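You operate a simulated robot arm through the tools that you are given. There is no shell and no other tool. Be economical: measure what you need, move in short steps, check, and stop when the job is done.

Carry out the task below with a simulated robot arm. There is one attempt and no reset: what you move stays moved.

Task
Put the pine block labelled "2" from the top shelf of the steel shelving on the steel plate and the pine block that says "5" on top of the white tub.

It is judged by the outcome, as a careful person would: the job done as asked, and still so three seconds after it is handed in. It fails if anything else is knocked over, pushed out of place, dropped, spilled or broken.

Robot
A 7-joint arm with a two-finger parallel gripper, fixed in place. Base frame: the origin is at the foot of the arm, x ahead of it, y to its left, z up; the work surface is at about z = 0.9. Lengths are in m, angles in rad, forces in N, time in s.
With the tool pointing down near the work surface it reaches from about 0.3 to 0.68 m from the base axis. Its first joint turns from -1.152 to 1.152 rad. Payload 1.57 kg.
The tool frame sits at the grasp point between the pads (the TCP): z along the fingers, y along the line on which they close. The tips reach 0.03 m beyond it. Largest opening 0.11 m; finger width 0.024, thickness 0.012; the body of the gripper, 0.048 by 0.112 m, starts 0.078 m behind the TCP.
Orientation is that of the tool frame in the base frame, as a unit quaternion [w, x, y, z]. With the fingers straight down and closing along the base's y, the tool's x points along the base's -x, its y along +y and its z along -z.

Tools
- The arm moves only by the tool apply_moves. Its arguments are lists of equal length, an entry for each row: "grip": the opening, from 0 (shut) to 1 (fully open); "translation": the shift along the tool's x, y, z in mm, a list of three; "twist": the turn about the tool's z in rad. In form: {"grip": [grip, ...], "translation": [[tx, ty, tz], ...], "twist": [twist, ...]}. A call has 1 to 12 rows; each row is the pose to reach, as a shift and turn from the pose commanded when the call began, along the tool's axes at that moment. Rows are played at 5 a second. More than 0.05 m and 0.15 rad between two rows, or a gripper value outside its range, and nothing of the call is played. Where a pose cannot be reached the arm comes as near as it can. A force on the tool above 40 N (or 10 N above the force at the start of the call, whichever is more), or a blocked arm, ends the call early, and 0.2 s more pass. Each finger travels about 0.108 m/s and halts on what it meets, pressing with about 37 N; the grip force reading is that of the motor and also rises with nothing between the fingers. The clock runs only during rows and for 0.2 s after the last one: add rows that repeat a pose to give the fingers time. It gives the time, the measured TCP pose, the force on the tool (base axes), the opening and the grip force at its end, in the units of the frame above (readings bear some noise).
- Cameras (640 x 400 px; columns grow to the right, rows downward): "scene" is fixed at [0.1612, -0.3853, 1.4093]; the picture's right is [0.82, -0.57, 0.00], its down [-0.28, -0.41, -0.87] and it looks along [0.49, 0.71, -0.50] (base axes); focal length 338 px, centre (320, 200). "wrist" rides on the gripper at [-0.036, 0, -0.08] in the tool frame; the picture's right is [0.00, -1.00, 0.00], its down [0.97, 0.00, -0.24] and it looks along [0.24, 0.00, 0.97] (tool axes); focal length 218 px, centre (320, 200). There is no depth. A picture from a camera that has moved, and an enlarged one, comes with that camera's place and axes in the base frame and with its lens.
- capture(camera): a new picture of that camera. It takes no simulated time.
- inspect(camera, box): a new picture of the part [left, top, right, bottom] of that camera's present view, enlarged. It takes no simulated time.
- finish_job(): hands the job in; it is judged then, once.

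Go step by step. Nothing tells you positions but the pictures and the camera data: compare them with the known pose of the tool, close in by small moves and look again before you grip or let go. The budget is 90 turns and 42 pictures, counting those below and the enlarged ones. Unless the task says otherwise, let go and move clear before handing in, and close with one line.

The tools are called after "Call:" by a JSON object that holds its "name" and its "arguments". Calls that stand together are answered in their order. apply_moves: Moves the arm, as the interface text tells. Its arguments: {"type":"object","properties":{"grip":{"type":"array"},"translation":{"type":"array"},"twist":{"type":"array"}},"required":["grip","translation","twist"]} The other tools are called the same way: capture (camera) takes a picture; inspect (camera, box) takes an enlarged picture of a part of a camera's view; finish_job () hands the job in.

At the start:

```text
clock: 0.0
position: [0.4785, 0.062, 1.1563]
tcp_rot: [0.0, 0.0, 1.0, -0.001]
ft_force: [0.2, -0.2, 0.0]
width: 0.1099
grasp_force: 0.0
```

scene: 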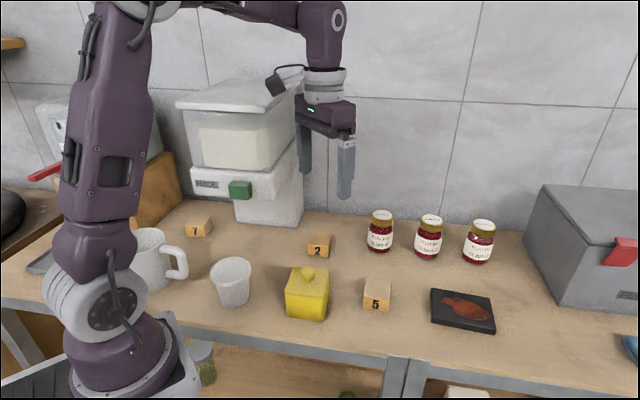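
wrist: 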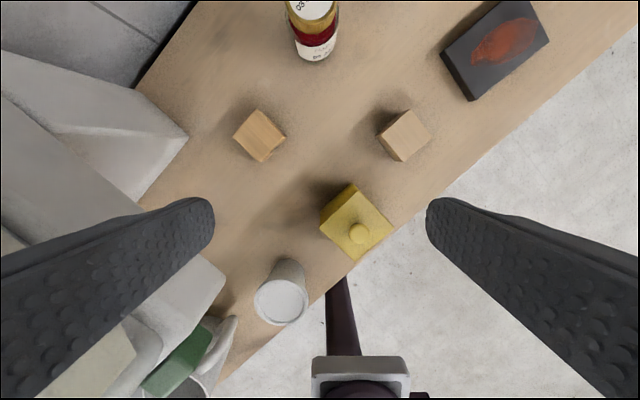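

I see pine blocks "7"(or 1), "2" and "5", a white cup-like tub, a yellow pot with a lid, a dark plate with a red picture, and jars. I'll look closer to identify the steel plate and the white tub.

Call:
{"name": "inspect", "arguments": {"camera": "scene", "box": [180, 200, 340, 320]}}

Call:
{"name": "inspect", "arguments": {"camera": "scene", "box": [340, 200, 520, 340]}}

Call:
{"name": "inspect", "arguments": {"camera": "scene", "box": [0, 180, 220, 400]}}

Call:
{"name": "inspect", "arguments": {"camera": "scene", "box": [520, 180, 640, 400]}}

```text
3.33 times, centred on (260, 260) of scene
camera zoom: at [0.1612, -0.3853, 1.4093], right [0.82, -0.57, 0.0], down [-0.28, -0.41, -0.87], along [0.49, 0.71, -0.5], focal length 1126 px, centre (520, 0)
```

zoom: 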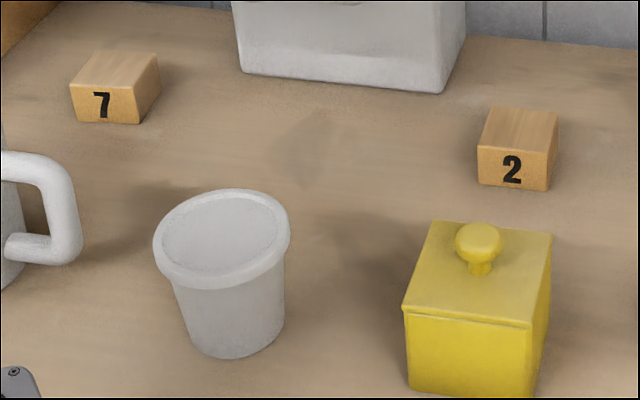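

```text
2.86 times, centred on (430, 270) of scene
camera zoom: at [0.1612, -0.3853, 1.4093], right [0.82, -0.57, 0.0], down [-0.28, -0.41, -0.87], along [0.49, 0.71, -0.5], focal length 965 px, centre (6, 0)
```

zoom: 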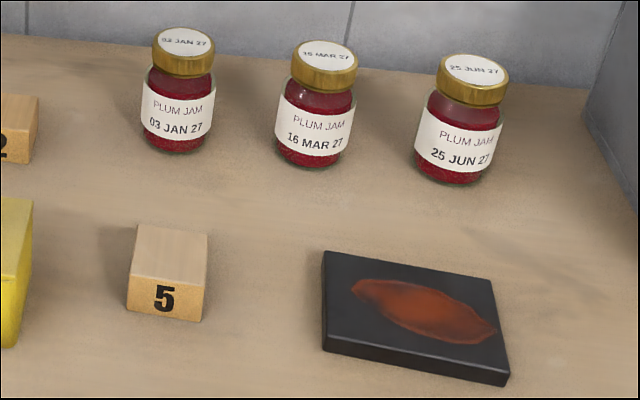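

```text
1.82 times, centred on (110, 290) of scene
camera zoom: at [0.1612, -0.3853, 1.4093], right [0.82, -0.57, 0.0], down [-0.28, -0.41, -0.87], along [0.49, 0.71, -0.5], focal length 614 px, centre (702, 36)
```

zoom: 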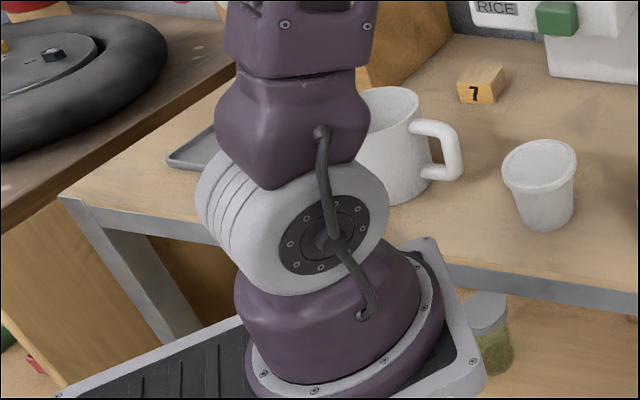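

```text
1.82 times, centred on (580, 290) of scene
camera zoom: at [0.1612, -0.3853, 1.4093], right [0.82, -0.57, 0.0], down [-0.28, -0.41, -0.87], along [0.49, 0.71, -0.5], focal length 614 px, centre (-153, 36)
```

zoom: 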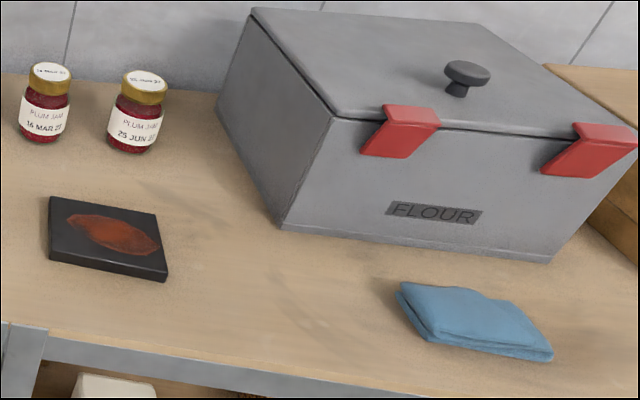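

The dark slab with the rust patch is the steel plate, and the lidded white pot is the tub (about x 0.30, y 0.11, top at z 0.975). Block 2 is near (0.525, 0.14) and block 5 near (0.525, -0.055). I'll move above block 2 at the current height, turning to line up with it.

Call:
{"name": "apply_moves", "arguments": {"grip": [1, 1, 1, 1, 1], "translation": [[-9, 15, 0], [-18, 30, 0], [-27, 46, 0], [-36, 62, 0], [-46, 78, 0]], "twist": [0.12, 0.24, 0.36, 0.48, 0.6]}}

Call:
{"name": "capture", "arguments": {"camera": "wrist"}}

Call:
{"name": "capture", "arguments": {"camera": "scene"}}

```text
clock: 1.2
position: [0.525, 0.142, 1.1561]
tcp_rot: [0.0, 0.297, 0.955, -0.001]
ft_force: [-0.3, 0.6, 0.0]
width: 0.1102
grasp_force: 0.0
```

```text
35 pictures are left
camera wrist: at [0.5546, 0.1227, 1.2369], right [-0.57, -0.82, 0.0], down [-0.8, 0.55, 0.24], along [-0.2, 0.14, -0.97], focal length 218 px, centre (320, 200)
```

wrist: 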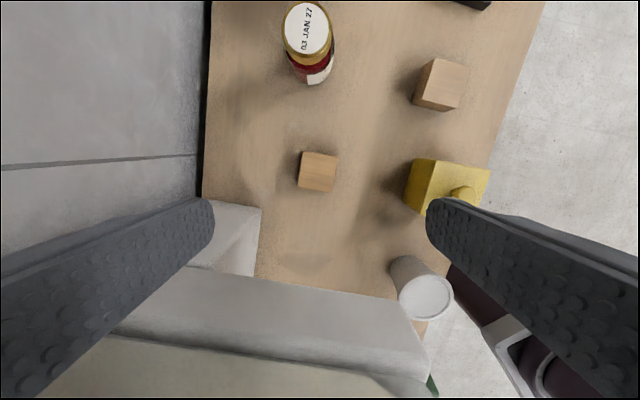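

```text
34 pictures are left
```

scene: 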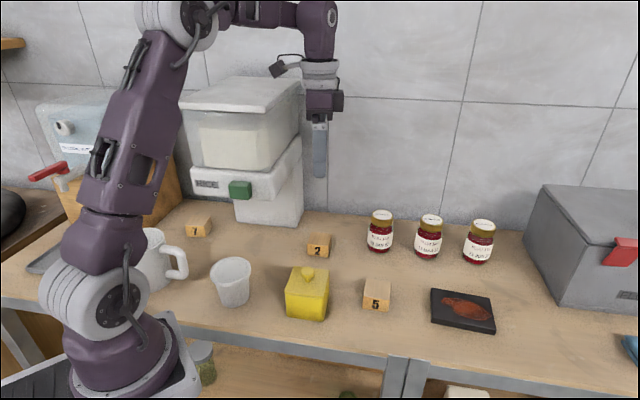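

The view is clear of the dispenser. I'll zoom in on block 2 for its centre and angle.

Call:
{"name": "inspect", "arguments": {"camera": "wrist", "box": [280, 140, 360, 200]}}

```text
6.67 times, centred on (320, 170) of wrist
camera zoom: at [0.5546, 0.1227, 1.2369], right [-0.57, -0.82, 0.0], down [-0.8, 0.55, 0.24], along [-0.2, 0.14, -0.97], focal length 1455 px, centre (320, 400)
```

zoom: 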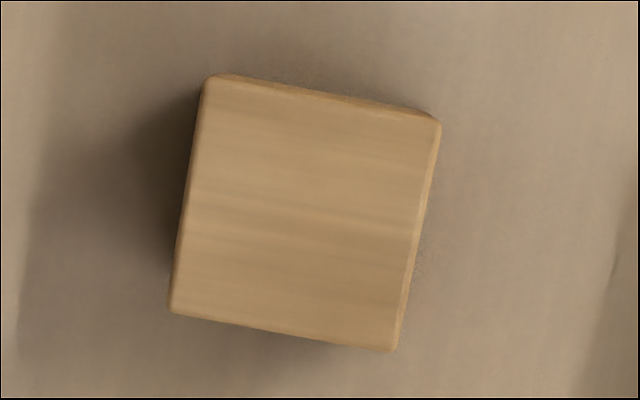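

Block 2 is about 48 mm square at (0.527, 0.147), turned about 0.165 rad more. I'll correct that and come down partway, then look again.

Call:
{"name": "apply_moves", "arguments": {"grip": [1, 1, 1, 1, 1], "translation": [[1, 3, 20], [2, 5, 50], [2, 5, 85], [2, 5, 120], [2, 5, 140]], "twist": [0.08, 0.165, 0.165, 0.165, 0.165]}}

Call:
{"name": "capture", "arguments": {"camera": "wrist"}}

Call:
{"name": "capture", "arguments": {"camera": "scene"}}

```text
clock: 1.7
position: [0.5281, 0.1459, 1.1296]
tcp_rot: [0.006, 0.353, 0.936, 0.008]
ft_force: [0.8, -1.6, 12.6]
width: 0.11
grasp_force: 0.1
stopped in row 2: the force on the tool passed its limit (the readings are from after the stop); the commanded pose is now the measured one
```

```text
32 pictures are left
camera wrist: at [0.5538, 0.1225, 1.2106], right [-0.66, -0.75, -0.02], down [-0.73, 0.64, 0.23], along [-0.16, 0.17, -0.97], focal length 218 px, centre (320, 200)
```

wrist: 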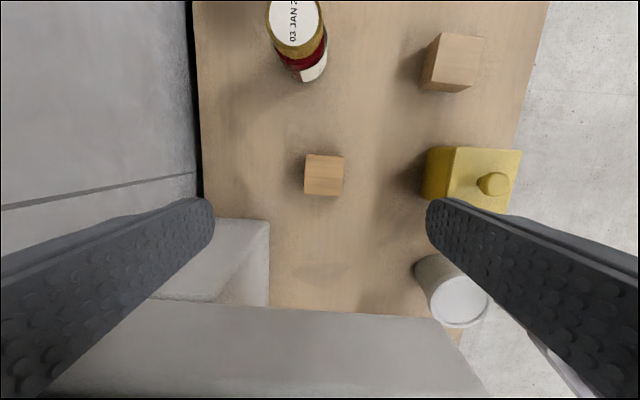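

```text
31 pictures are left
```

scene: 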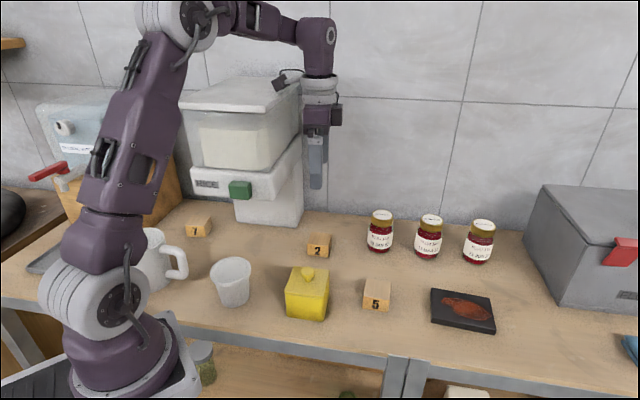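

Something stopped the descent: the bracket on the left of the wrist probably touched the rice dispenser. I'll zoom in to see which parts met before backing off.

Call:
{"name": "inspect", "arguments": {"camera": "scene", "box": [160, 0, 360, 230]}}

```text
1.74 times, centred on (260, 115) of scene
camera zoom: at [0.161, -0.3854, 1.4093], right [0.82, -0.57, 0.0], down [-0.28, -0.41, -0.87], along [0.49, 0.71, -0.5], focal length 587 px, centre (424, 348)
```

zoom: 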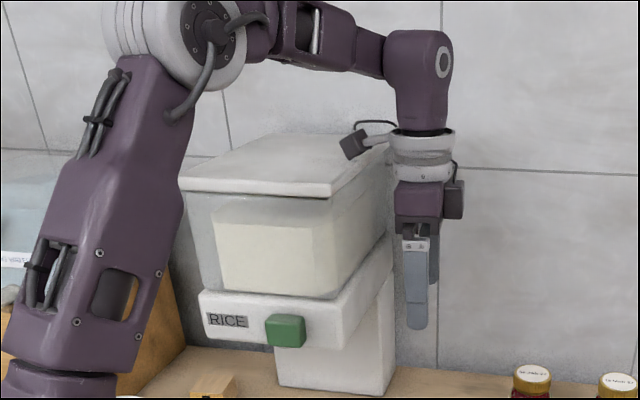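

The black bracket on the wrist (tool +x side) came down on the dispenser lid. I'll lift straight off it, then move right and turn the tool about -1.5 rad so the bracket points to the front.

Call:
{"name": "apply_moves", "arguments": {"grip": [1, 1, 1, 1], "translation": [[0, 0, -20], [0, 0, -45], [-20, 0, -45], [-40, 0, -45]], "twist": [0, 0, 0, 0]}}

Call:
{"name": "inspect", "arguments": {"camera": "scene", "box": [160, 0, 360, 230]}}

```text
clock: 2.7
position: [0.5555, 0.1202, 1.1739]
tcp_rot: [0.005, 0.352, 0.936, 0.007]
ft_force: [-0.7, 0.0, 0.3]
width: 0.1101
grasp_force: 0.1
```

```text
1.74 times, centred on (260, 115) of scene
camera zoom: at [0.1612, -0.3853, 1.4093], right [0.82, -0.57, 0.0], down [-0.28, -0.41, -0.87], along [0.49, 0.71, -0.5], focal length 587 px, centre (424, 348)
```

zoom: 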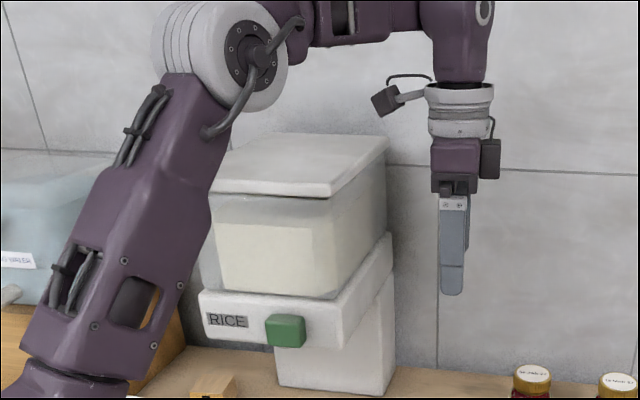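

The dispenser stands as before and the wrist is clear. I'll turn the tool so its fingers close sideways across block 2.

Call:
{"name": "apply_moves", "arguments": {"grip": [1, 1, 1, 1, 1, 1, 1, 1, 1, 1, 1], "translation": [[0, 0, 0], [0, 0, 0], [0, 0, 0], [0, 0, 0], [0, 0, 0], [0, 0, 0], [0, 0, 0], [0, 0, 0], [0, 0, 0], [0, 0, 0], [0, 0, 0]], "twist": [-0.139, -0.278, -0.416, -0.555, -0.694, -0.832, -0.971, -1.11, -1.248, -1.387, -1.526]}}

Call:
{"name": "capture", "arguments": {"camera": "wrist"}}

Call:
{"name": "capture", "arguments": {"camera": "scene"}}

```text
clock: 5.1
position: [0.5567, 0.1193, 1.1746]
tcp_rot: [0.008, -0.393, 0.919, 0.003]
ft_force: [-0.4, 0.1, 0.1]
width: 0.1099
grasp_force: 0.1
```

```text
28 pictures are left
camera wrist: at [0.5807, 0.1459, 1.2553], right [0.72, -0.69, 0.0], down [-0.67, -0.7, 0.22], along [-0.15, -0.17, -0.97], focal length 218 px, centre (320, 200)
```

wrist: 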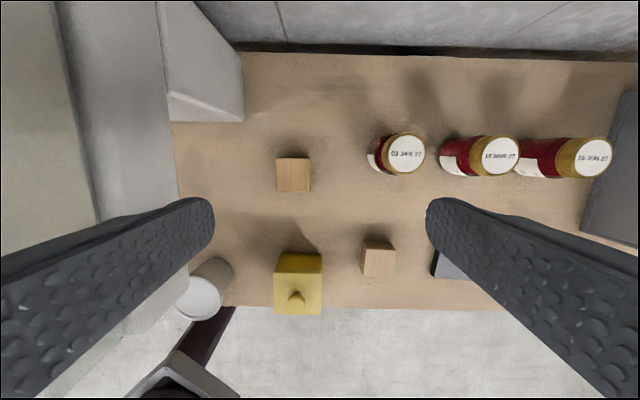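

```text
27 pictures are left
```

scene: 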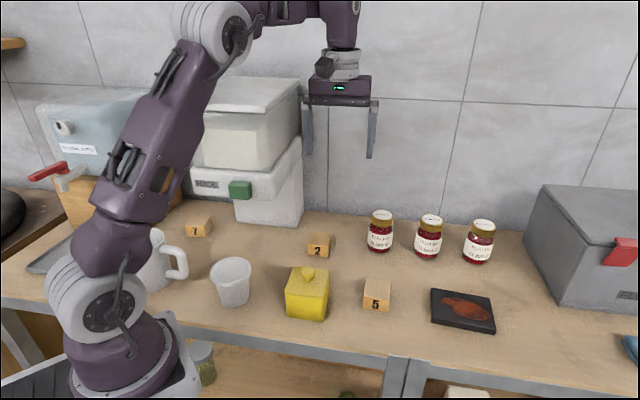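

Block 2 now sits square in the wrist view, near (0.527, 0.1455). I'll come down with the gripper shifted about 20 mm to its right so the forearm clears the dispenser, and check partway.

Call:
{"name": "apply_moves", "arguments": {"grip": [1, 1, 1, 1, 1, 1], "translation": [[3, 8, 20], [6, 17, 40], [6, 17, 70], [6, 17, 100], [6, 17, 130], [6, 17, 160]], "twist": [0, 0, 0, 0, 0, 0]}}

Call:
{"name": "capture", "arguments": {"camera": "wrist"}}

Call:
{"name": "capture", "arguments": {"camera": "scene"}}

```text
clock: 6.5
position: [0.5438, 0.1298, 1.0142]
tcp_rot: [0.008, -0.392, 0.92, 0.002]
ft_force: [-0.4, 0.5, 0.2]
width: 0.1102
grasp_force: 0.0
```

```text
26 pictures are left
camera wrist: at [0.5685, 0.1553, 1.0944], right [0.72, -0.69, 0.0], down [-0.68, -0.7, 0.22], along [-0.15, -0.16, -0.97], focal length 218 px, centre (320, 200)
```

wrist: 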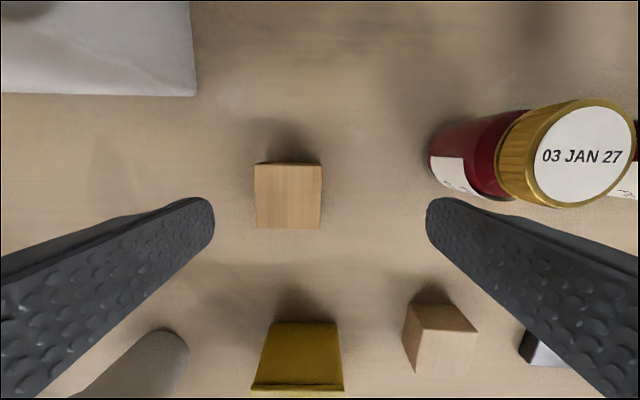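

```text
25 pictures are left
```

scene: 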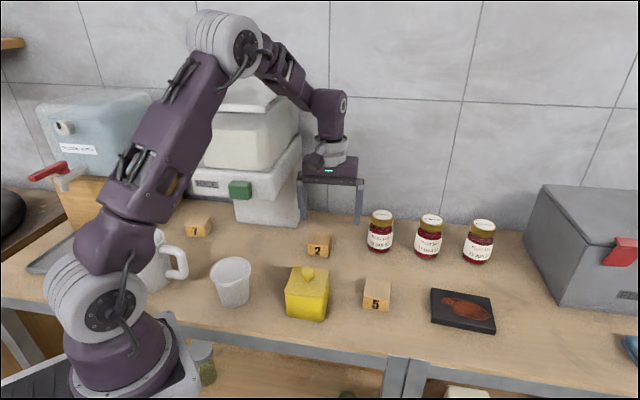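

The arm clears the dispenser and the block lies between the fingers, left of centre. I'll go down to grasp height.

Call:
{"name": "apply_moves", "arguments": {"grip": [1, 1, 1, 1, 1], "translation": [[0, 4, 20], [0, 4, 40], [0, 4, 60], [0, 4, 79], [0, 4, 79]], "twist": [0, 0, 0, 0, 0]}}

Call:
{"name": "capture", "arguments": {"camera": "scene"}}

```text
clock: 7.7
position: [0.5447, 0.1317, 0.9363]
tcp_rot: [0.01, -0.39, 0.921, 0.001]
ft_force: [-0.6, -0.2, -0.1]
width: 0.1098
grasp_force: 0.1
```

```text
24 pictures are left
```

scene: 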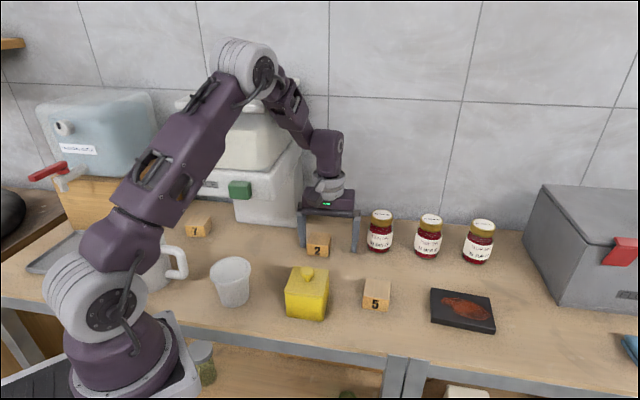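

The fingers straddle block 2 with no contact force. I'll close on it.

Call:
{"name": "apply_moves", "arguments": {"grip": [0.8, 0.6, 0.4, 0.2, 0.2, 0.2], "translation": [[0, 0, 0], [0, 0, 0], [0, 0, 0], [0, 0, 0], [0, 0, 0], [0, 0, 0]], "twist": [0, 0, 0, 0, 0, 0]}}

Call:
{"name": "capture", "arguments": {"camera": "wrist"}}

```text
clock: 9.1
position: [0.5439, 0.1316, 0.9332]
tcp_rot: [0.008, -0.391, 0.92, 0.002]
ft_force: [1.4, -2.3, 13.5]
width: 0.0488
grasp_force: 37.1
```

```text
23 pictures are left
camera wrist: at [0.5676, 0.1579, 1.0157], right [0.72, -0.69, 0.0], down [-0.68, -0.7, 0.22], along [-0.15, -0.16, -0.97], focal length 218 px, centre (320, 200)
```

wrist: 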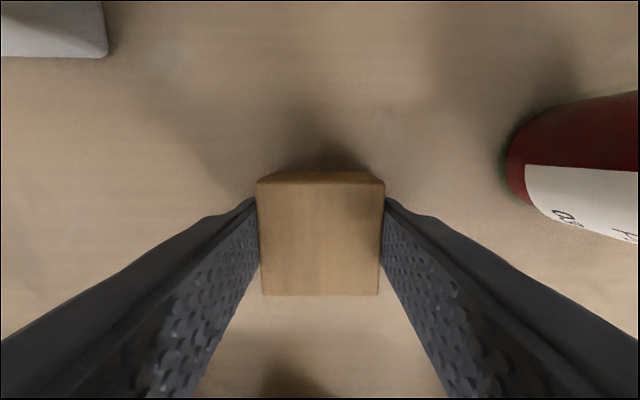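

Block 2 is gripped (48.8 mm wide). I'll lift straight up slowly and check.

Call:
{"name": "apply_moves", "arguments": {"grip": [0.2, 0.2, 0.2, 0.2, 0.2, 0.2], "translation": [[0, 0, -10], [0, 0, -30], [0, 0, -60], [0, 0, -100], [0, 0, -140], [0, 0, -150]], "twist": [0, 0, 0, 0, 0, 0]}}

Call:
{"name": "capture", "arguments": {"camera": "wrist"}}

```text
clock: 10.5
position: [0.5398, 0.1314, 1.0849]
tcp_rot: [0.008, -0.392, 0.92, 0.001]
ft_force: [0.7, -0.1, 0.0]
width: 0.0487
grasp_force: 37.4
```

```text
22 pictures are left
camera wrist: at [0.5636, 0.1578, 1.1663], right [0.72, -0.69, 0.0], down [-0.68, -0.7, 0.22], along [-0.15, -0.16, -0.97], focal length 218 px, centre (320, 200)
```

wrist: 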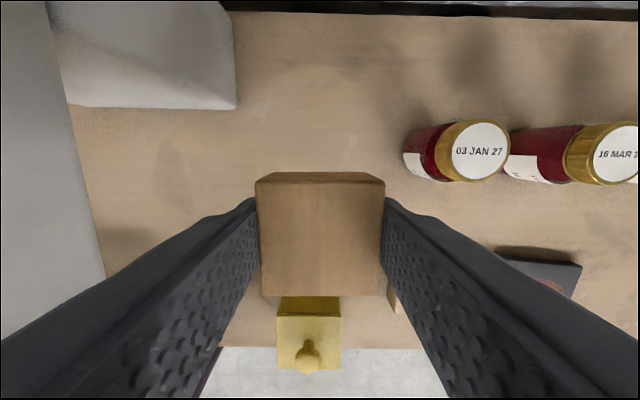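

Block 2 is held securely. I'll carry it at this height over to the plate, passing in front of the jars.

Call:
{"name": "apply_moves", "arguments": {"grip": [0.2, 0.2, 0.2, 0.2, 0.2, 0.2, 0.2, 0.2, 0.2], "translation": [[19, -33, 0], [37, -66, 0], [56, -99, 0], [75, -133, 0], [93, -166, 0], [112, -199, 0], [130, -232, 0], [149, -265, 0], [149, -265, 0]], "twist": [0, 0, 0, 0, 0, 0, 0, 0, 0]}}

Call:
{"name": "capture", "arguments": {"camera": "wrist"}}

Call:
{"name": "capture", "arguments": {"camera": "scene"}}

```text
clock: 12.5
position: [0.6241, -0.1614, 1.0838]
tcp_rot: [0.008, -0.392, 0.92, 0.001]
ft_force: [-0.3, -0.5, -0.5]
width: 0.0489
grasp_force: 36.5
```

```text
21 pictures are left
camera wrist: at [0.6489, -0.1366, 1.1652], right [0.72, -0.69, 0.0], down [-0.68, -0.7, 0.22], along [-0.15, -0.16, -0.97], focal length 218 px, centre (320, 200)
```

wrist: 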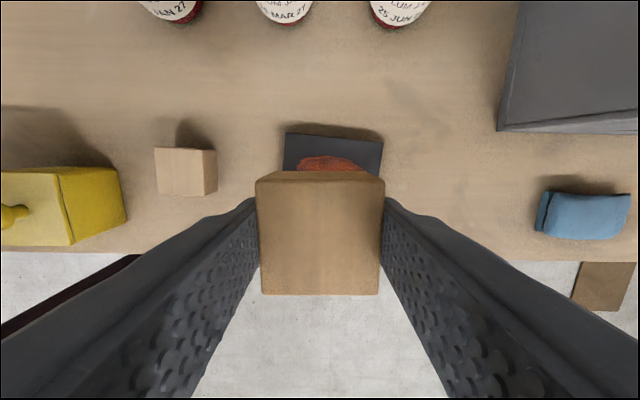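

```text
20 pictures are left
```

scene: 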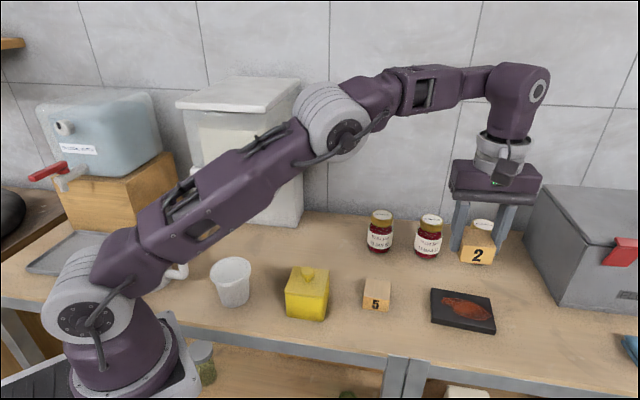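

The plate spans about 0.11 by 0.08 m, centred near (0.635, -0.167). I'll shift over its centre and come down to a few centimetres above it.

Call:
{"name": "apply_moves", "arguments": {"grip": [0.2, 0.2, 0.2, 0.2, 0.2], "translation": [[-2, -11, 20], [-2, -11, 50], [-2, -11, 80], [-2, -11, 105], [-2, -11, 105]], "twist": [0, 0, 0, 0, 0]}}

Call:
{"name": "capture", "arguments": {"camera": "wrist"}}

Call:
{"name": "inspect", "arguments": {"camera": "scene", "box": [390, 200, 550, 340]}}

```text
clock: 13.7
position: [0.6368, -0.1674, 0.9787]
tcp_rot: [0.009, -0.391, 0.92, 0.002]
ft_force: [0.3, -0.8, -0.9]
width: 0.0488
grasp_force: 37.0
```

```text
19 pictures are left
camera wrist: at [0.6601, -0.1409, 1.0597], right [0.72, -0.69, 0.0], down [-0.68, -0.7, 0.22], along [-0.15, -0.16, -0.97], focal length 218 px, centre (320, 200)
```

wrist: 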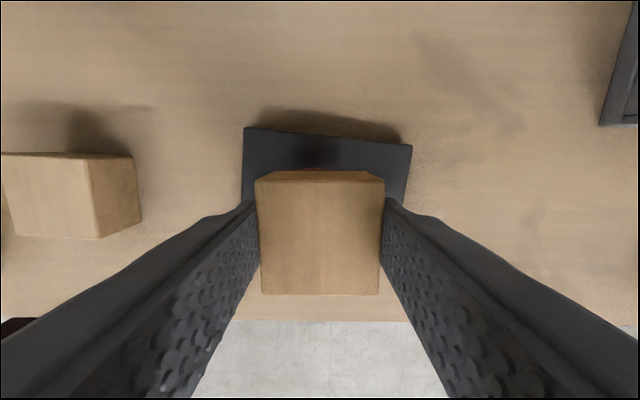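

```text
2.86 times, centred on (470, 270) of scene
camera zoom: at [0.1612, -0.3853, 1.4093], right [0.82, -0.57, 0.0], down [-0.28, -0.41, -0.87], along [0.49, 0.71, -0.5], focal length 965 px, centre (-109, 0)
```

zoom: 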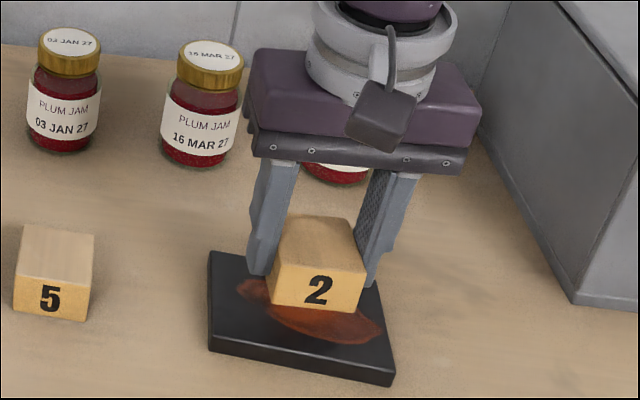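

Block 2 is over the middle of the plate. I'll lower it gently until it touches.

Call:
{"name": "apply_moves", "arguments": {"grip": [0.2, 0.2, 0.2, 0.2, 0.2, 0.2], "translation": [[0, 0, 10], [0, 0, 18], [0, 0, 22], [0, 0, 25], [0, 0, 27], [0, 0, 27]], "twist": [0, 0, 0, 0, 0, 0]}}

Call:
{"name": "inspect", "arguments": {"camera": "scene", "box": [410, 240, 530, 340]}}

```text
clock: 15.1
position: [0.6378, -0.1661, 0.9512]
tcp_rot: [0.008, -0.393, 0.92, 0.002]
ft_force: [-0.5, 0.4, -0.8]
width: 0.0489
grasp_force: 36.8
```

```text
4.00 times, centred on (470, 290) of scene
camera zoom: at [0.1612, -0.3853, 1.4093], right [0.82, -0.57, 0.0], down [-0.28, -0.41, -0.87], along [0.49, 0.71, -0.5], focal length 1351 px, centre (-280, -160)
```

zoom: 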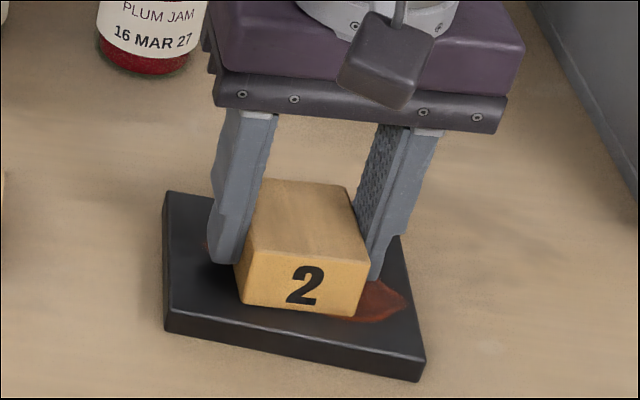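

It is nearly touching and well placed. I'll ease down a few millimetres more.

Call:
{"name": "apply_moves", "arguments": {"grip": [0.2, 0.2, 0.2, 0.2], "translation": [[0, 0, 1], [0, 0, 2], [0, 0, 3], [0, 0, 4]], "twist": [0, 0, 0, 0]}}

```text
clock: 16.1
position: [0.6387, -0.1669, 0.9486]
tcp_rot: [0.01, -0.392, 0.92, 0.0]
ft_force: [-3.0, 2.5, 29.6]
width: 0.049
grasp_force: 37.0
```

Contact with the plate is clear (about 30 N up), so block 2 rests on it. I'll ease up 1 mm and open the fingers slowly.

Call:
{"name": "apply_moves", "arguments": {"grip": [0.2, 0.5, 0.62, 0.75, 0.75], "translation": [[0, 0, -2], [0, 0, -2], [0, 0, -2], [0, 0, -2], [0, 0, -2]], "twist": [0, 0, 0, 0, 0]}}

Call:
{"name": "inspect", "arguments": {"camera": "scene", "box": [410, 240, 530, 340]}}

```text
clock: 17.3
position: [0.6381, -0.1671, 0.9492]
tcp_rot: [0.008, -0.393, 0.92, 0.002]
ft_force: [0.0, -0.7, 0.7]
width: 0.0822
grasp_force: 0.0
```

```text
4.00 times, centred on (470, 290) of scene
camera zoom: at [0.1612, -0.3853, 1.4093], right [0.82, -0.57, 0.0], down [-0.28, -0.41, -0.87], along [0.49, 0.71, -0.5], focal length 1351 px, centre (-280, -160)
```

zoom: 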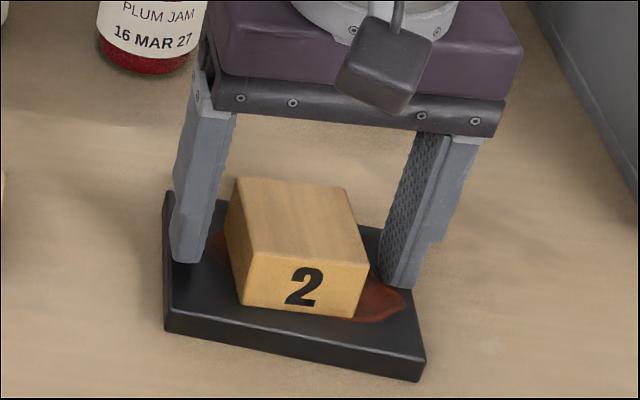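

Block 2 stands free on the plate. I'll rise straight up and move over block 5.

Call:
{"name": "apply_moves", "arguments": {"grip": [0.75, 0.75, 0.75, 0.8, 1, 1, 1, 1], "translation": [[0, 0, -40], [0, 0, -80], [0, 0, -120], [0, 40, -130], [0, 80, -130], [0, 120, -130], [0, 155, -130], [0, 155, -130]], "twist": [0, 0, 0, 0, 0, 0, 0, 0]}}

Call:
{"name": "capture", "arguments": {"camera": "wrist"}}

```text
clock: 19.1
position: [0.5233, -0.0613, 1.0776]
tcp_rot: [0.009, -0.392, 0.92, 0.001]
ft_force: [1.1, -0.1, 0.0]
width: 0.1102
grasp_force: 0.1
```

```text
15 pictures are left
camera wrist: at [0.5474, -0.0349, 1.1592], right [0.72, -0.69, 0.0], down [-0.68, -0.7, 0.22], along [-0.15, -0.16, -0.97], focal length 218 px, centre (320, 200)
```

wrist: 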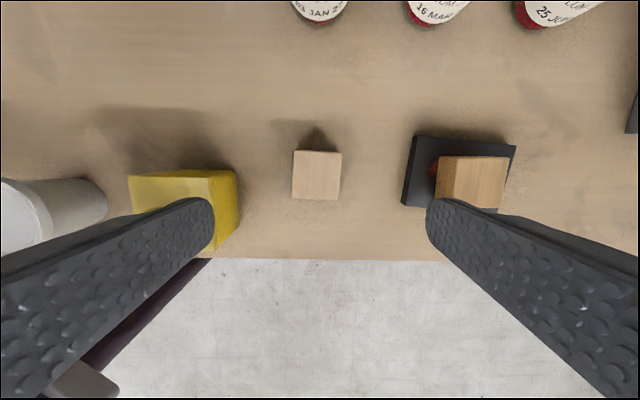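

Block 5 is at about (0.5295, -0.050), turned about 0.06 rad. I'll align and come most of the way down.

Call:
{"name": "apply_moves", "arguments": {"grip": [0.95, 0.85, 0.85, 0.85, 0.85], "translation": [[-10, 3, 20], [-10, 3, 45], [-10, 3, 75], [-10, 3, 100], [-10, 3, 100]], "twist": [0.06, 0.06, 0.06, 0.06, 0.06]}}

Call:
{"name": "capture", "arguments": {"camera": "wrist"}}

```text
clock: 20.3
position: [0.5293, -0.0493, 0.9792]
tcp_rot: [0.008, -0.364, 0.931, 0.002]
ft_force: [-0.5, -0.1, 0.1]
width: 0.0935
grasp_force: 0.0
```

```text
14 pictures are left
camera wrist: at [0.5553, -0.0244, 1.0598], right [0.68, -0.73, 0.0], down [-0.72, -0.66, 0.22], along [-0.16, -0.15, -0.97], focal length 218 px, centre (320, 200)
```

wrist: 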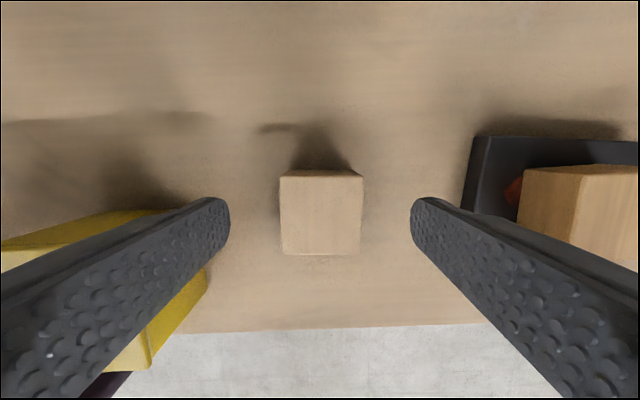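

The block is centred between the fingers and the neighbours are clear. I'll go down and close.

Call:
{"name": "apply_moves", "arguments": {"grip": [0.85, 0.85, 0.85, 0.85, 0.6, 0.4, 0.2, 0.2, 0.2], "translation": [[0, 0, 20], [0, 0, 38], [0, 0, 44], [0, 0, 44], [0, 0, 44], [0, 0, 44], [0, 0, 44], [0, 0, 44], [0, 0, 44]], "twist": [0, 0, 0, 0, 0, 0, 0, 0, 0]}}

```text
clock: 22.3
position: [0.5308, -0.0478, 0.9355]
tcp_rot: [0.009, -0.364, 0.931, 0.002]
ft_force: [-0.2, 0.0, -0.1]
width: 0.049
grasp_force: 36.7
```

Block 5 is gripped. I'll lift it well clear first.

Call:
{"name": "apply_moves", "arguments": {"grip": [0.2, 0.2, 0.2, 0.2, 0.2, 0.2], "translation": [[0, 0, -15], [0, 0, -50], [0, 0, -90], [0, 0, -130], [0, 0, -165], [0, 0, -165]], "twist": [0, 0, 0, 0, 0, 0]}}

Call:
{"name": "capture", "arguments": {"camera": "scene"}}

```text
clock: 23.7
position: [0.5288, -0.0512, 1.1013]
tcp_rot: [0.009, -0.364, 0.931, 0.002]
ft_force: [0.3, -0.4, -0.7]
width: 0.0488
grasp_force: 36.6
```

```text
13 pictures are left
```

scene: 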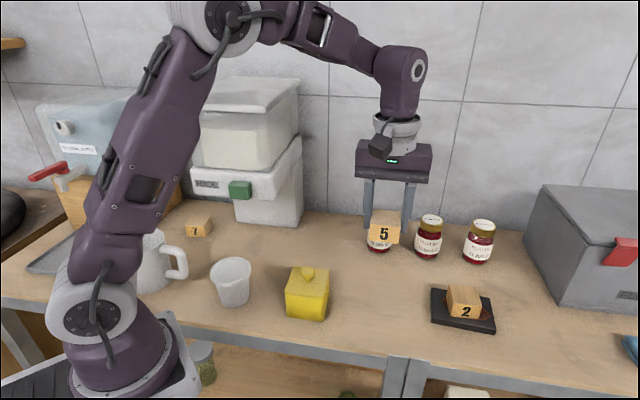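

Block 5 is up and block 2 sits well on the plate. I'll carry block 5 most of the way to the tub, turning the tool so the wrist camera stays clear of the dispenser's green knob.

Call:
{"name": "apply_moves", "arguments": {"grip": [0.2, 0.2, 0.2, 0.2, 0.2, 0.2, 0.2], "translation": [[8, 34, 0], [16, 68, 0], [24, 102, 0], [32, 136, 0], [40, 170, 0], [47, 203, 0], [47, 203, 0]], "twist": [0.14, 0.28, 0.42, 0.56, 0.7, 0.84, 0.84]}}

Call:
{"name": "capture", "arguments": {"camera": "wrist"}}

Call:
{"name": "capture", "arguments": {"camera": "scene"}}

```text
clock: 25.3
position: [0.3569, 0.0665, 1.097]
tcp_rot: [0.008, 0.048, 0.999, 0.006]
ft_force: [-0.5, 0.1, 0.3]
width: 0.0487
grasp_force: 36.9
```

```text
12 pictures are left
camera wrist: at [0.393, 0.0639, 1.1783], right [-0.1, -1.0, -0.01], down [-0.97, 0.09, 0.23], along [-0.22, 0.03, -0.97], focal length 218 px, centre (320, 200)
```

wrist: 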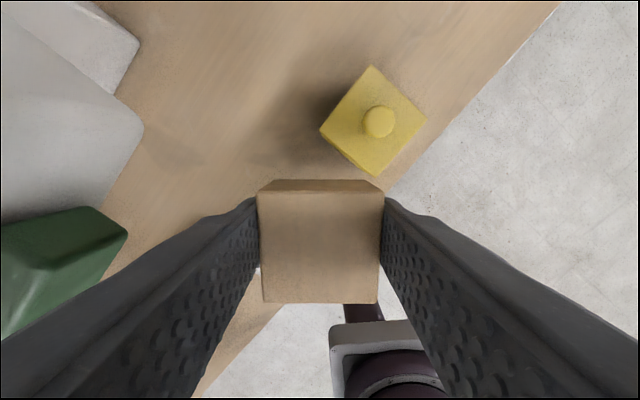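

```text
11 pictures are left
```

scene: 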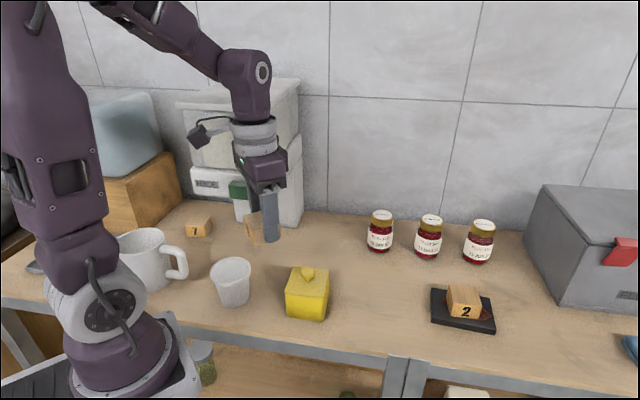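

The green knob's near corner is around (0.37, 0.14, 1.10), so the long side of the gripper must not point at it. I'll turn back about 0.7 rad here, above knob height, then look for the tub.

Call:
{"name": "apply_moves", "arguments": {"grip": [0.2, 0.2, 0.2, 0.2, 0.2, 0.2], "translation": [[0, 0, 0], [0, 0, 0], [0, 0, 0], [0, 0, 0], [0, 0, 0], [0, 0, 0]], "twist": [-0.14, -0.28, -0.42, -0.56, -0.7, -0.7]}}

Call:
{"name": "capture", "arguments": {"camera": "wrist"}}

```text
clock: 26.7
position: [0.3571, 0.0666, 1.0985]
tcp_rot: [0.008, -0.299, 0.954, 0.001]
ft_force: [-0.2, -0.7, -0.1]
width: 0.0487
grasp_force: 37.3
```

```text
10 pictures are left
camera wrist: at [0.3862, 0.0876, 1.1794], right [0.57, -0.82, 0.0], down [-0.8, -0.56, 0.22], along [-0.18, -0.13, -0.97], focal length 218 px, centre (320, 200)
```

wrist: 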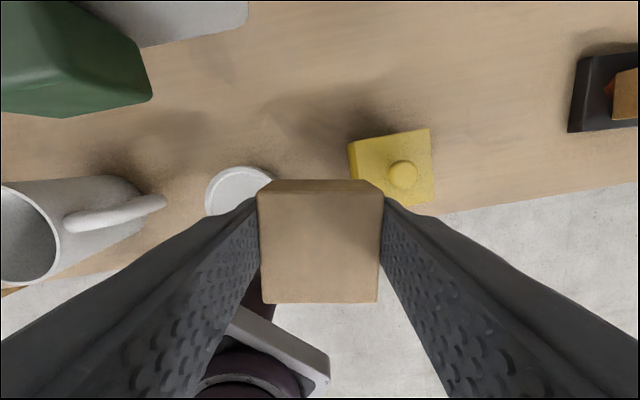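

The tub lid centre is at about (0.302, 0.116). I'll move over it, aiming a few millimetres to the front, and come down partway.

Call:
{"name": "apply_moves", "arguments": {"grip": [0.2, 0.2, 0.2, 0.2, 0.2, 0.2], "translation": [[10, 25, 0], [22, 48, 0], [22, 70, 0], [22, 70, 20], [22, 70, 45], [22, 70, 50]], "twist": [0, 0, 0, 0, 0, 0]}}

Call:
{"name": "capture", "arguments": {"camera": "wrist"}}

Call:
{"name": "inspect", "arguments": {"camera": "scene", "box": [150, 120, 350, 320]}}

```text
clock: 28.1
position: [0.3007, 0.1111, 1.0494]
tcp_rot: [0.009, -0.298, 0.955, 0.002]
ft_force: [0.5, -1.1, -1.0]
width: 0.0486
grasp_force: 37.2
```

```text
9 pictures are left
camera wrist: at [0.3288, 0.1331, 1.1298], right [0.57, -0.82, 0.0], down [-0.8, -0.55, 0.22], along [-0.18, -0.13, -0.97], focal length 218 px, centre (320, 200)
```

wrist: 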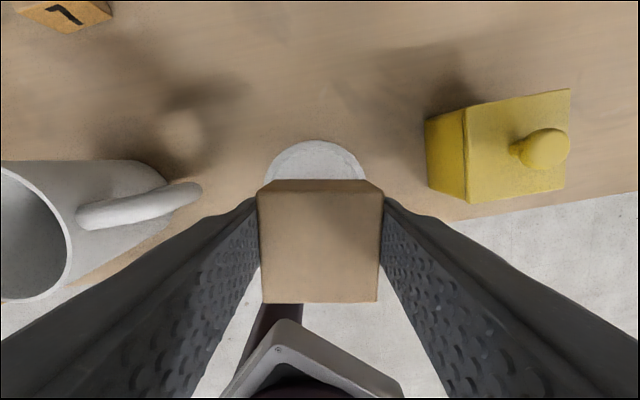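

```text
2.00 times, centred on (250, 220) of scene
camera zoom: at [0.1612, -0.3853, 1.4093], right [0.82, -0.57, 0.0], down [-0.28, -0.41, -0.87], along [0.49, 0.71, -0.5], focal length 675 px, centre (460, 160)
```

zoom: 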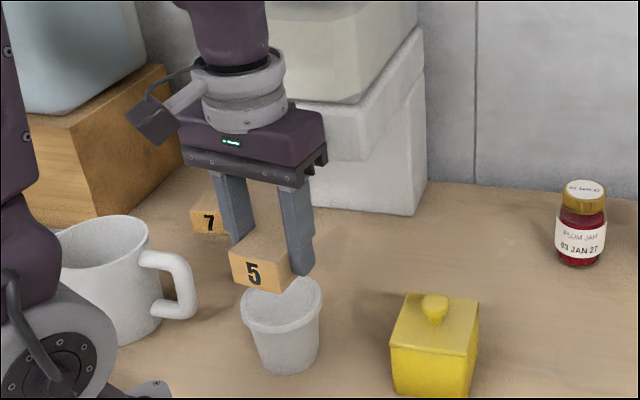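

The block is over the lid, about 3 mm right of centre. I'll correct that and lower it close to the lid.

Call:
{"name": "apply_moves", "arguments": {"grip": [0.2, 0.2, 0.2, 0.2, 0.2], "translation": [[0, 3, 10], [0, 3, 20], [0, 3, 27], [0, 3, 31], [0, 3, 31]], "twist": [0, 0, 0, 0, 0]}}

Call:
{"name": "inspect", "arguments": {"camera": "scene", "box": [180, 200, 300, 320]}}

```text
clock: 29.3
position: [0.2991, 0.1159, 1.0176]
tcp_rot: [0.008, -0.299, 0.954, 0.002]
ft_force: [-0.4, -0.5, -0.9]
width: 0.0488
grasp_force: 36.4
```

```text
3.33 times, centred on (240, 260) of scene
camera zoom: at [0.1612, -0.3853, 1.4093], right [0.82, -0.57, 0.0], down [-0.28, -0.41, -0.87], along [0.49, 0.71, -0.5], focal length 1126 px, centre (587, 0)
```

zoom: 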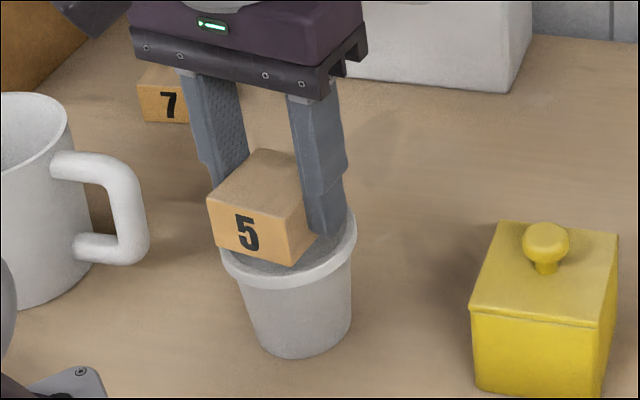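

The block sits about 6 mm left and 8 mm front of the lid centre. I'll nudge it right and back, then ease down until it touches.

Call:
{"name": "apply_moves", "arguments": {"grip": [0.2, 0.2, 0.2, 0.2, 0.2], "translation": [[-3, -2, 0], [-6, -4, 0], [-6, -4, 2], [-6, -4, 3.5], [-6, -4, 5]], "twist": [0, 0, 0, 0, 0]}}

Call:
{"name": "inspect", "arguments": {"camera": "scene", "box": [180, 200, 300, 320]}}

```text
clock: 30.5
position: [0.3051, 0.1154, 1.0133]
tcp_rot: [0.008, -0.299, 0.954, 0.001]
ft_force: [-1.0, 0.5, -0.7]
width: 0.0485
grasp_force: 37.3
```

```text
3.33 times, centred on (240, 260) of scene
camera zoom: at [0.1612, -0.3853, 1.4093], right [0.82, -0.57, 0.0], down [-0.28, -0.41, -0.87], along [0.49, 0.71, -0.5], focal length 1126 px, centre (587, 0)
```

zoom: 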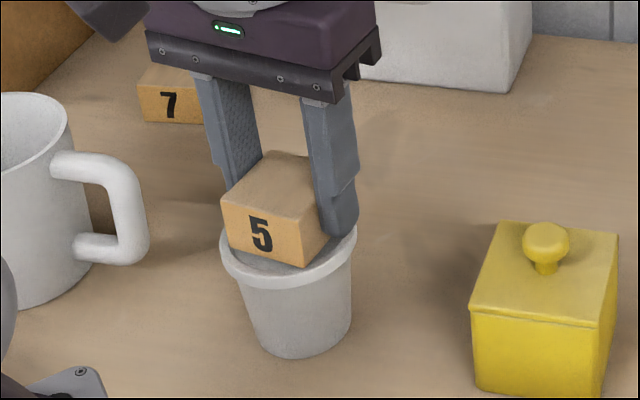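

Now it is well centred and nearly touching. I'll ease down in 1 mm steps.

Call:
{"name": "apply_moves", "arguments": {"grip": [0.2, 0.2, 0.2], "translation": [[0, 0, 1], [0, 0, 2], [0, 0, 2]], "twist": [0, 0, 0]}}

```text
clock: 31.3
position: [0.3053, 0.1149, 1.0117]
tcp_rot: [0.008, -0.298, 0.954, 0.002]
ft_force: [-1.4, 0.2, 0.1]
width: 0.0489
grasp_force: 37.3
```

Call:
{"name": "apply_moves", "arguments": {"grip": [0.2, 0.2, 0.2], "translation": [[0, 0, 1], [0, 0, 2], [0, 0, 2]], "twist": [0, 0, 0]}}

Call:
{"name": "inspect", "arguments": {"camera": "scene", "box": [200, 220, 280, 300]}}

```text
clock: 32.1
position: [0.3064, 0.1152, 1.0099]
tcp_rot: [0.009, -0.299, 0.954, 0.002]
ft_force: [-0.4, 0.2, 28.5]
width: 0.0488
grasp_force: 36.6
```

```text
5.00 times, centred on (240, 260) of scene
camera zoom: at [0.1609, -0.3854, 1.4093], right [0.82, -0.57, 0.0], down [-0.28, -0.41, -0.87], along [0.49, 0.71, -0.5], focal length 1688 px, centre (720, -100)
```

zoom: 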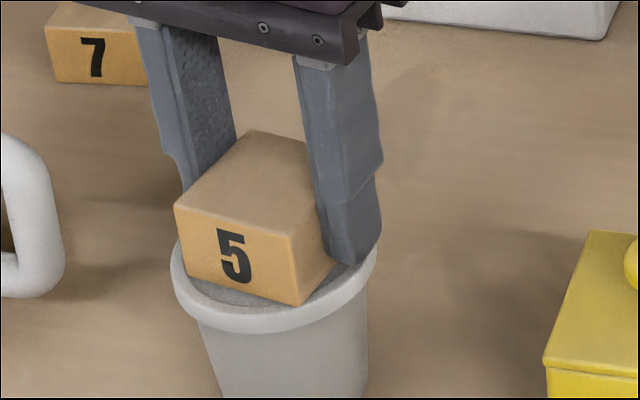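

The block rests on the lid (28 N). I'll relieve the pressure and open slowly.

Call:
{"name": "apply_moves", "arguments": {"grip": [0.2, 0.47, 0.55, 0.65, 0.75, 0.75], "translation": [[0, 0, -2], [0, 0, -2], [0, 0, -2], [0, 0, -2], [0, 0, -2], [0, 0, -2]], "twist": [0, 0, 0, 0, 0, 0]}}

Call:
{"name": "inspect", "arguments": {"camera": "scene", "box": [180, 200, 300, 320]}}

```text
clock: 33.5
position: [0.3052, 0.1141, 1.0103]
tcp_rot: [0.01, -0.297, 0.955, 0.001]
ft_force: [-0.1, -1.0, 0.6]
width: 0.0824
grasp_force: 0.0
```

```text
3.33 times, centred on (240, 260) of scene
camera zoom: at [0.1612, -0.3853, 1.4093], right [0.82, -0.57, 0.0], down [-0.28, -0.41, -0.87], along [0.49, 0.71, -0.5], focal length 1126 px, centre (587, 0)
```

zoom: 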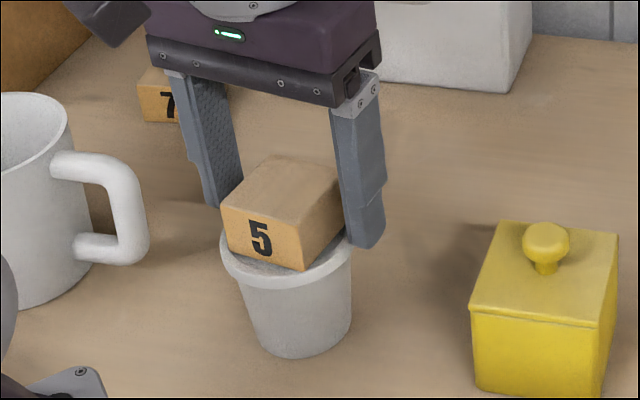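

Block 5 stands free on the lid. I'll rise straight up, move clear and check the whole scene.

Call:
{"name": "apply_moves", "arguments": {"grip": [0.75, 0.75, 0.75, 0.75, 0.75, 0.75, 0.75], "translation": [[0, 0, -15], [0, 0, -40], [0, 0, -70], [0, 0, -100], [0, -40, -110], [0, -80, -120], [0, -80, -120]], "twist": [0, 0, 0, 0, 0, 0, 0]}}

Call:
{"name": "capture", "arguments": {"camera": "scene"}}

```text
clock: 35.1
position: [0.3492, 0.0515, 1.1281]
tcp_rot: [0.008, -0.299, 0.954, 0.0]
ft_force: [0.1, -0.5, 0.0]
width: 0.0826
grasp_force: 0.0
```

```text
3 pictures are left
```

scene: 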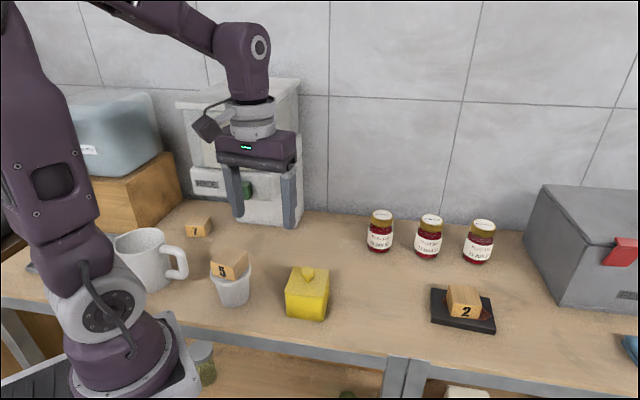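

Both blocks are in place, everything else stands where it did, and the arm is clear, so I'm handing the job in.

Call:
{"name": "finish_job", "arguments": {}}

```text
The job is handed in.
```

Block "2" is on the steel plate (I took that to be the dark slab with the rust patch) and block "5" is on the white tub's lid. On the first approach the wrist bracket briefly touched the rice dispenser's lid, but in the pictures nothing else moved.
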